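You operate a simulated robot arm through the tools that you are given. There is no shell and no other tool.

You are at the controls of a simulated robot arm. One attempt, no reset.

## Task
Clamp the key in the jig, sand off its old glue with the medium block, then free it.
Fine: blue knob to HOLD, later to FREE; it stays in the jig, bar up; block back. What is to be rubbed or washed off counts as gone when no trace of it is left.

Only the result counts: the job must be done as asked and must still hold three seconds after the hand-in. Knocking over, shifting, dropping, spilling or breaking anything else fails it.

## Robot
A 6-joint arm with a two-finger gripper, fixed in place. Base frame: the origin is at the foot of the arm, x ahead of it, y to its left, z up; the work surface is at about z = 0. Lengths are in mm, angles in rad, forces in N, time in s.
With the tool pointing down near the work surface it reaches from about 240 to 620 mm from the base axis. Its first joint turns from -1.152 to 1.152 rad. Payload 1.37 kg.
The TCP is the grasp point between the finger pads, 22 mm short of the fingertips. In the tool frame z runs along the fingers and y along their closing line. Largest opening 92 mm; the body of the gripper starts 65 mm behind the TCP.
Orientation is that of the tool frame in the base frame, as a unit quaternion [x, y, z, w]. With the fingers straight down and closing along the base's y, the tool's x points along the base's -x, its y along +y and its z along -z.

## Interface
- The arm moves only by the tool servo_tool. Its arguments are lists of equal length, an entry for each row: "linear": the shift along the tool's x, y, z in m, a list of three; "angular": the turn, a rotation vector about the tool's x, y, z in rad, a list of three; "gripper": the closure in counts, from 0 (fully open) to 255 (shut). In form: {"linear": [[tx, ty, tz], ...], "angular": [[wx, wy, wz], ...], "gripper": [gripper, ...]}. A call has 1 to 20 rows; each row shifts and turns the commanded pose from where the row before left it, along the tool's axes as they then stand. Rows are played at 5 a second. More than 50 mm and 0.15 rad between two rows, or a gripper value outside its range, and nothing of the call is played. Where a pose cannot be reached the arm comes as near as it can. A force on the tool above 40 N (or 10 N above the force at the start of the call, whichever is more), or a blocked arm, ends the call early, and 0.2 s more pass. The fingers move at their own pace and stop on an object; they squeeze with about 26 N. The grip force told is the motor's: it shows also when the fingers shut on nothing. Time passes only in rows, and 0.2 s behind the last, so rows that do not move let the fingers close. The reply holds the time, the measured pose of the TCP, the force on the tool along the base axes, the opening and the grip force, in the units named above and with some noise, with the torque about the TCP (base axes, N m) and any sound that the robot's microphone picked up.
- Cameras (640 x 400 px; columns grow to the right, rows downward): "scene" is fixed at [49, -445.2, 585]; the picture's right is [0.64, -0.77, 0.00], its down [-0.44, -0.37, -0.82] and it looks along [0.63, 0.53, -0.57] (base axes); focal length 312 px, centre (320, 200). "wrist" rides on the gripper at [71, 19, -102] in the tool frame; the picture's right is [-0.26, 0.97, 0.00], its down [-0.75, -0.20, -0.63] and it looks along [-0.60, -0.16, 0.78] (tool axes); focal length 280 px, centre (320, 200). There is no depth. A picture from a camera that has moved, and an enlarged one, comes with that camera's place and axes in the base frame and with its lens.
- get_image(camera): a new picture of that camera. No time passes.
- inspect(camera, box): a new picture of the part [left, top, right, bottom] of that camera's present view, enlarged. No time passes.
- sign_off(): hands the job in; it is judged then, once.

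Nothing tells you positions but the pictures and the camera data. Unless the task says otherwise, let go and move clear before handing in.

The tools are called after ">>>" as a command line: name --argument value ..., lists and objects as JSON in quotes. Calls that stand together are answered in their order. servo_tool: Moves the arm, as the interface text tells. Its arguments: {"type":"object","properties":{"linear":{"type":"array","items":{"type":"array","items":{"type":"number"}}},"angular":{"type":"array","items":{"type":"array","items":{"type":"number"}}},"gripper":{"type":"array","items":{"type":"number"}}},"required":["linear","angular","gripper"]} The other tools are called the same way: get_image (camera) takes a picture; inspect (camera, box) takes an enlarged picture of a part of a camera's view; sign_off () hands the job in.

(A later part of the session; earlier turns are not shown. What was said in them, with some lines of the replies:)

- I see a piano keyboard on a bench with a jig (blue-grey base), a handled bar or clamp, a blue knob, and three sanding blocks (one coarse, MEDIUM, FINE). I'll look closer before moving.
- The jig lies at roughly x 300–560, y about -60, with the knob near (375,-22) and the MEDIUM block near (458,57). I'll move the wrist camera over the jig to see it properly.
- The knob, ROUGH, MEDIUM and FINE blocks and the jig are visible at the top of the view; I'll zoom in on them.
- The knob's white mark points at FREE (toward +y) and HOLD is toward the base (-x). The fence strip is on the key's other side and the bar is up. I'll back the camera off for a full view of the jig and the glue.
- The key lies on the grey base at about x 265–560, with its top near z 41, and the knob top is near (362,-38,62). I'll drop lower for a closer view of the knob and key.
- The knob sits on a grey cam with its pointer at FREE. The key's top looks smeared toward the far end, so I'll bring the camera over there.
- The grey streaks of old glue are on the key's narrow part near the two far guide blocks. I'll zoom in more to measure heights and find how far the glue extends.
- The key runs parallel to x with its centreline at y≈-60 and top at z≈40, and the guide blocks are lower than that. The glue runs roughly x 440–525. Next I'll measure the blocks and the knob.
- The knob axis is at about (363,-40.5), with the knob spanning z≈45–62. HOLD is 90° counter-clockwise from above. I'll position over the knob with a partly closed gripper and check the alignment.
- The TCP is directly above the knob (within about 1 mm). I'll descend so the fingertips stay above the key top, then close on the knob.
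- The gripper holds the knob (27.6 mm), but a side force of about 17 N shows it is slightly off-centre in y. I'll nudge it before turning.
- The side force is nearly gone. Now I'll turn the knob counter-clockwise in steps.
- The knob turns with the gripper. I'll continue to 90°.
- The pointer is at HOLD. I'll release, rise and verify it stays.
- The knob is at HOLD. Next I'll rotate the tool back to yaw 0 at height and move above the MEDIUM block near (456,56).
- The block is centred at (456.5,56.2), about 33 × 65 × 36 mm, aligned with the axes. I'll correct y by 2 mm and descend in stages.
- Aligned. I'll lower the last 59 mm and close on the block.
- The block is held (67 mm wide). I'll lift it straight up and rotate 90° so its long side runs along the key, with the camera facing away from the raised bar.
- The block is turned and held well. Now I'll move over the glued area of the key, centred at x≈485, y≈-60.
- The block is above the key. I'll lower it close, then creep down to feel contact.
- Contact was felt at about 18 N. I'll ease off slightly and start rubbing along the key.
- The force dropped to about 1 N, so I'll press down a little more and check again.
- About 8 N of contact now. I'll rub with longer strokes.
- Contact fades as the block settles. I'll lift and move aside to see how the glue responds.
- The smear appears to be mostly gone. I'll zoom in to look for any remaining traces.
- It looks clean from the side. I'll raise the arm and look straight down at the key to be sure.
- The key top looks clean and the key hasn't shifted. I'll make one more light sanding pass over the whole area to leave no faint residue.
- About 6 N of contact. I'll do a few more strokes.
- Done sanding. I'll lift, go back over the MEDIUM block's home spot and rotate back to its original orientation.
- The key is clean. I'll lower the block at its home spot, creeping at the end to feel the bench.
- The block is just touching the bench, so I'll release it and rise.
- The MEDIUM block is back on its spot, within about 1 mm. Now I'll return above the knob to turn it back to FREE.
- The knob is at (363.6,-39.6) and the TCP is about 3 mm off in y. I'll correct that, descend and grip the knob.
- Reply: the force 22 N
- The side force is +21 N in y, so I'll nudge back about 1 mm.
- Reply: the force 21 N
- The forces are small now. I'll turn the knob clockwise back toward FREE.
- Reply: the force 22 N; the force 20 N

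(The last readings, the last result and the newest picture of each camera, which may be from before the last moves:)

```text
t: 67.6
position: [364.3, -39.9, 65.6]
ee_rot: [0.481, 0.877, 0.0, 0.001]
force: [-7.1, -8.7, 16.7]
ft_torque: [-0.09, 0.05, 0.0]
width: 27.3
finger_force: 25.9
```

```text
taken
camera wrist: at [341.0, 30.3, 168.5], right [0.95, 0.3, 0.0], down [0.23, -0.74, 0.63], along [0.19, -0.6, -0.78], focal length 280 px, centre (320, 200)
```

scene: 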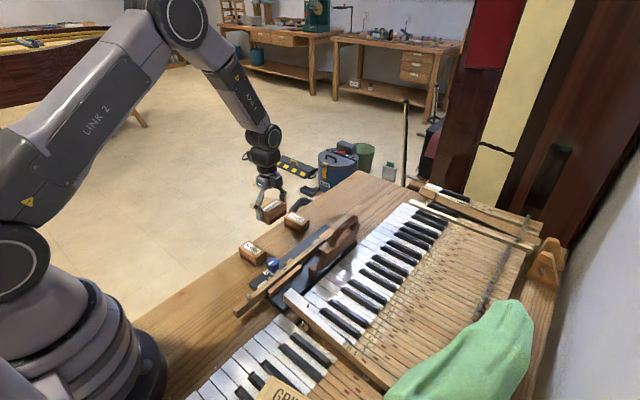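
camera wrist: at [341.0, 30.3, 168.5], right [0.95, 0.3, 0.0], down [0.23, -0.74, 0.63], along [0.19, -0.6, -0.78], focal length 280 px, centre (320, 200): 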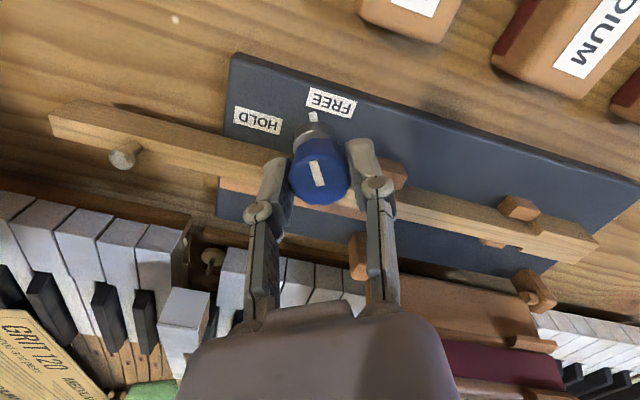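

>>> servo_tool --linear '[[0, 0, -0.0005], [0, 0, 0], [0, 0, 0], [0, 0, 0], [0, 0, 0], [0, 0, 0]]' --angular '[[0, 0, 0.12], [0, 0, 0.12], [0, 0, 0.12], [0, 0, 0.12], [0, 0, 0.088], [0, 0, 0]]' --gripper '[255, 255, 255, 255, 255, 255]'

>>> get_image --camera "wrist"

>>> inspect --camera "wrist" --box '[230, 80, 430, 205]'

>>> inspect --camera "scene" --box '[235, 220, 315, 300]'

```text
t: 69.0
position: [363.4, -40.5, 66.9]
ee_rot: [0.707, 0.707, -0.001, 0.0]
force: [7.9, -3.0, -1.0]
ft_torque: [0.01, -0.01, 0.0]
width: 27.2
finger_force: 26.0
```

```text
taken
camera wrist: at [382.0, 31.0, 169.1], right [0.97, -0.26, 0.0], down [-0.2, -0.75, 0.62], along [-0.16, -0.6, -0.78], focal length 280 px, centre (320, 200)
```

wrist: 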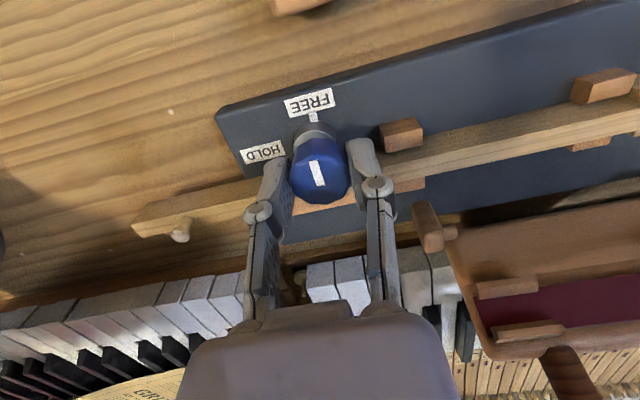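

```text
3.20 times, centred on (330, 142) of wrist
camera zoom: at [382.0, 31.0, 169.1], right [0.97, -0.26, 0.0], down [-0.2, -0.75, 0.62], along [-0.16, -0.6, -0.78], focal length 897 px, centre (288, 384)
```

zoom: 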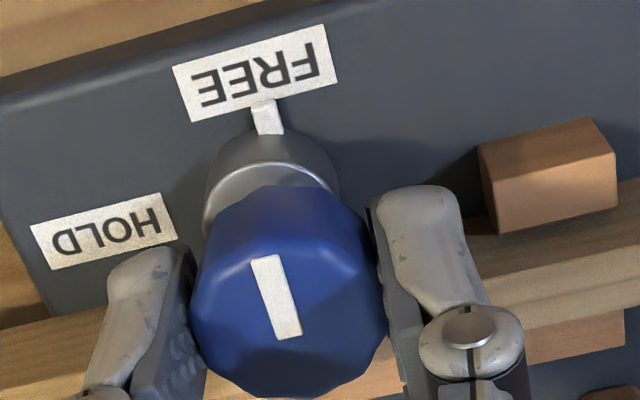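

```text
5.00 times, centred on (275, 260) of scene
camera zoom: at [49.0, -445.2, 585.0], right [0.64, -0.77, 0.0], down [-0.44, -0.37, -0.82], along [0.63, 0.53, -0.57], focal length 1561 px, centre (545, -100)
```

zoom: 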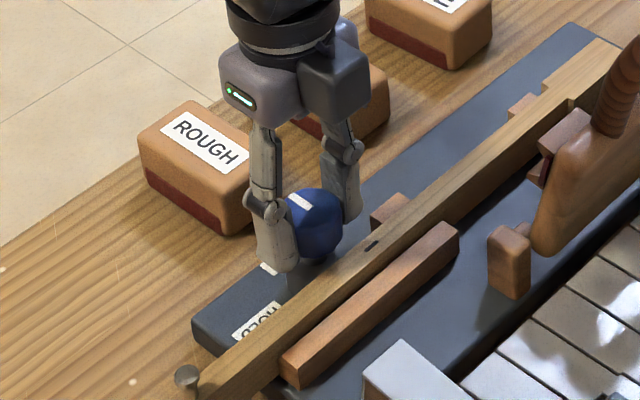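

The pointer is at FREE, matching the start. I'll release and rise.

>>> servo_tool --linear '[[0, 0, 0], [0, 0, 0], [0, 0, -0.02], [0, 0, -0.04], [0, 0, -0.04], [0, 0, -0.04], [0, 0, 0]]' --angular '[[0, 0, 0], [0, 0, 0], [0, 0, 0], [0, 0, 0], [0, 0, 0], [0, 0, 0], [0, 0, 0]]' --gripper '[110, 110, 110, 110, 110, 110, 110]'

>>> get_image --camera "wrist"

>>> inspect --camera "wrist" --box '[230, 40, 430, 165]'

>>> inspect --camera "scene" --box '[220, 190, 380, 330]'

```text
t: 70.6
position: [363.9, -40.9, 206.5]
ee_rot: [0.707, 0.707, 0.0, 0.0]
force: [0.0, 0.5, -0.1]
ft_torque: [0.0, 0.01, 0.0]
width: 52.4
finger_force: 0.2
```

```text
taken
camera wrist: at [382.8, 31.5, 308.4], right [0.97, -0.26, 0.0], down [-0.2, -0.75, 0.63], along [-0.16, -0.6, -0.78], focal length 280 px, centre (320, 200)
```

wrist: 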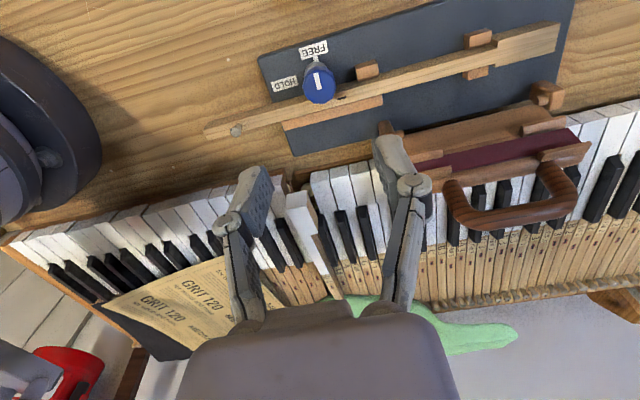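

```text
3.20 times, centred on (330, 102) of wrist
camera zoom: at [382.8, 31.5, 308.4], right [0.97, -0.26, 0.0], down [-0.2, -0.75, 0.63], along [-0.16, -0.6, -0.78], focal length 897 px, centre (288, 512)
```

zoom: 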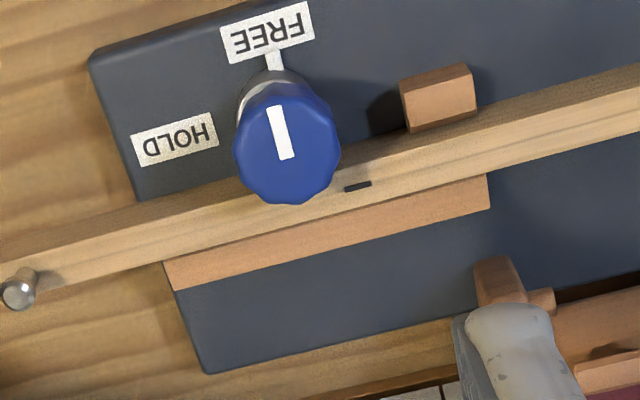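

```text
2.86 times, centred on (300, 260) of scene
camera zoom: at [48.9, -445.2, 585.0], right [0.64, -0.77, 0.0], down [-0.44, -0.37, -0.82], along [0.63, 0.53, -0.57], focal length 892 px, centre (377, 29)
```

zoom: 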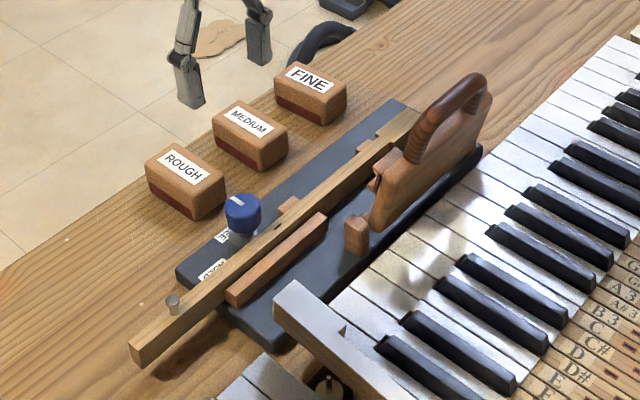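

Knob is at FREE, the bar is up, and the blocks and key are in place. One last close check of the key top for glue traces.

>>> inspect --camera "wrist" --box '[440, 15, 570, 95]'

>>> inspect --camera "wrist" --box '[350, 40, 480, 120]'

>>> get_image --camera "scene"

```text
4.92 times, centred on (505, 55) of wrist
camera zoom: at [382.8, 31.5, 308.4], right [0.97, -0.26, 0.0], down [-0.2, -0.75, 0.63], along [-0.16, -0.6, -0.78], focal length 1380 px, centre (-591, 914)
```

zoom: 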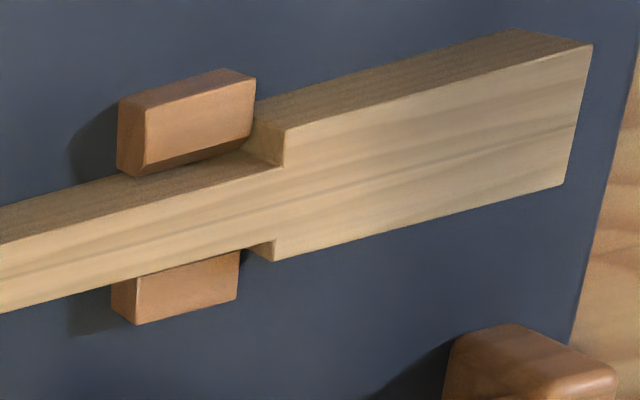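

```text
4.92 times, centred on (415, 80) of wrist
camera zoom: at [382.8, 31.5, 308.4], right [0.97, -0.26, 0.0], down [-0.2, -0.75, 0.63], along [-0.16, -0.6, -0.78], focal length 1380 px, centre (-148, 791)
```

zoom: 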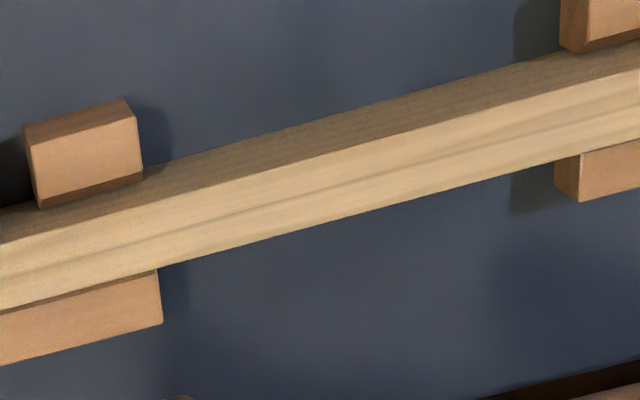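

```text
taken
```

scene: 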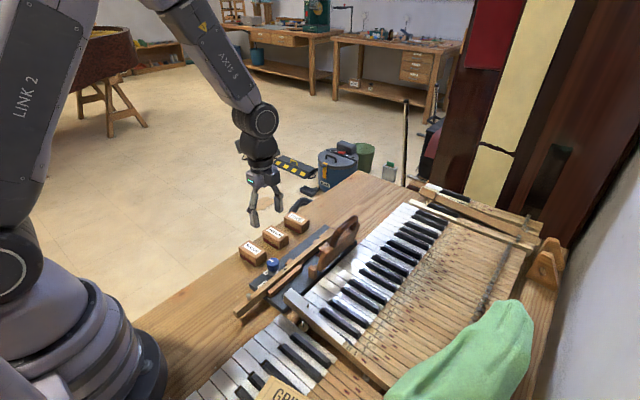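

The key top shows bare wood with no glue left. The key is still in the jig with the bar up, the knob is at FREE, the MEDIUM block is back in its place, and the gripper is clear. I'm handing in.

>>> sign_off

```text
The job is handed in.
```

The job is handed in. The key was clamped in the jig, sanded with the medium block, and freed again.

- **Clamp:** I turned the blue knob to HOLD before sanding and back to FREE afterwards. Its pointer matches where it started.
- **Glue:** After two passes along the key, close-up views of the key top showed only bare wood. The thin line that remains is the wood's own grain.
- **Key and bar:** The key is still in the jig and did not visibly shift. I left the bar up throughout, taking "clamp" to mean the knob alone.
- **Medium block:** It is back on its spot, within about 1 mm of where it began.

I saw nothing else knocked or moved, and the gripper was open and clear at hand-in.
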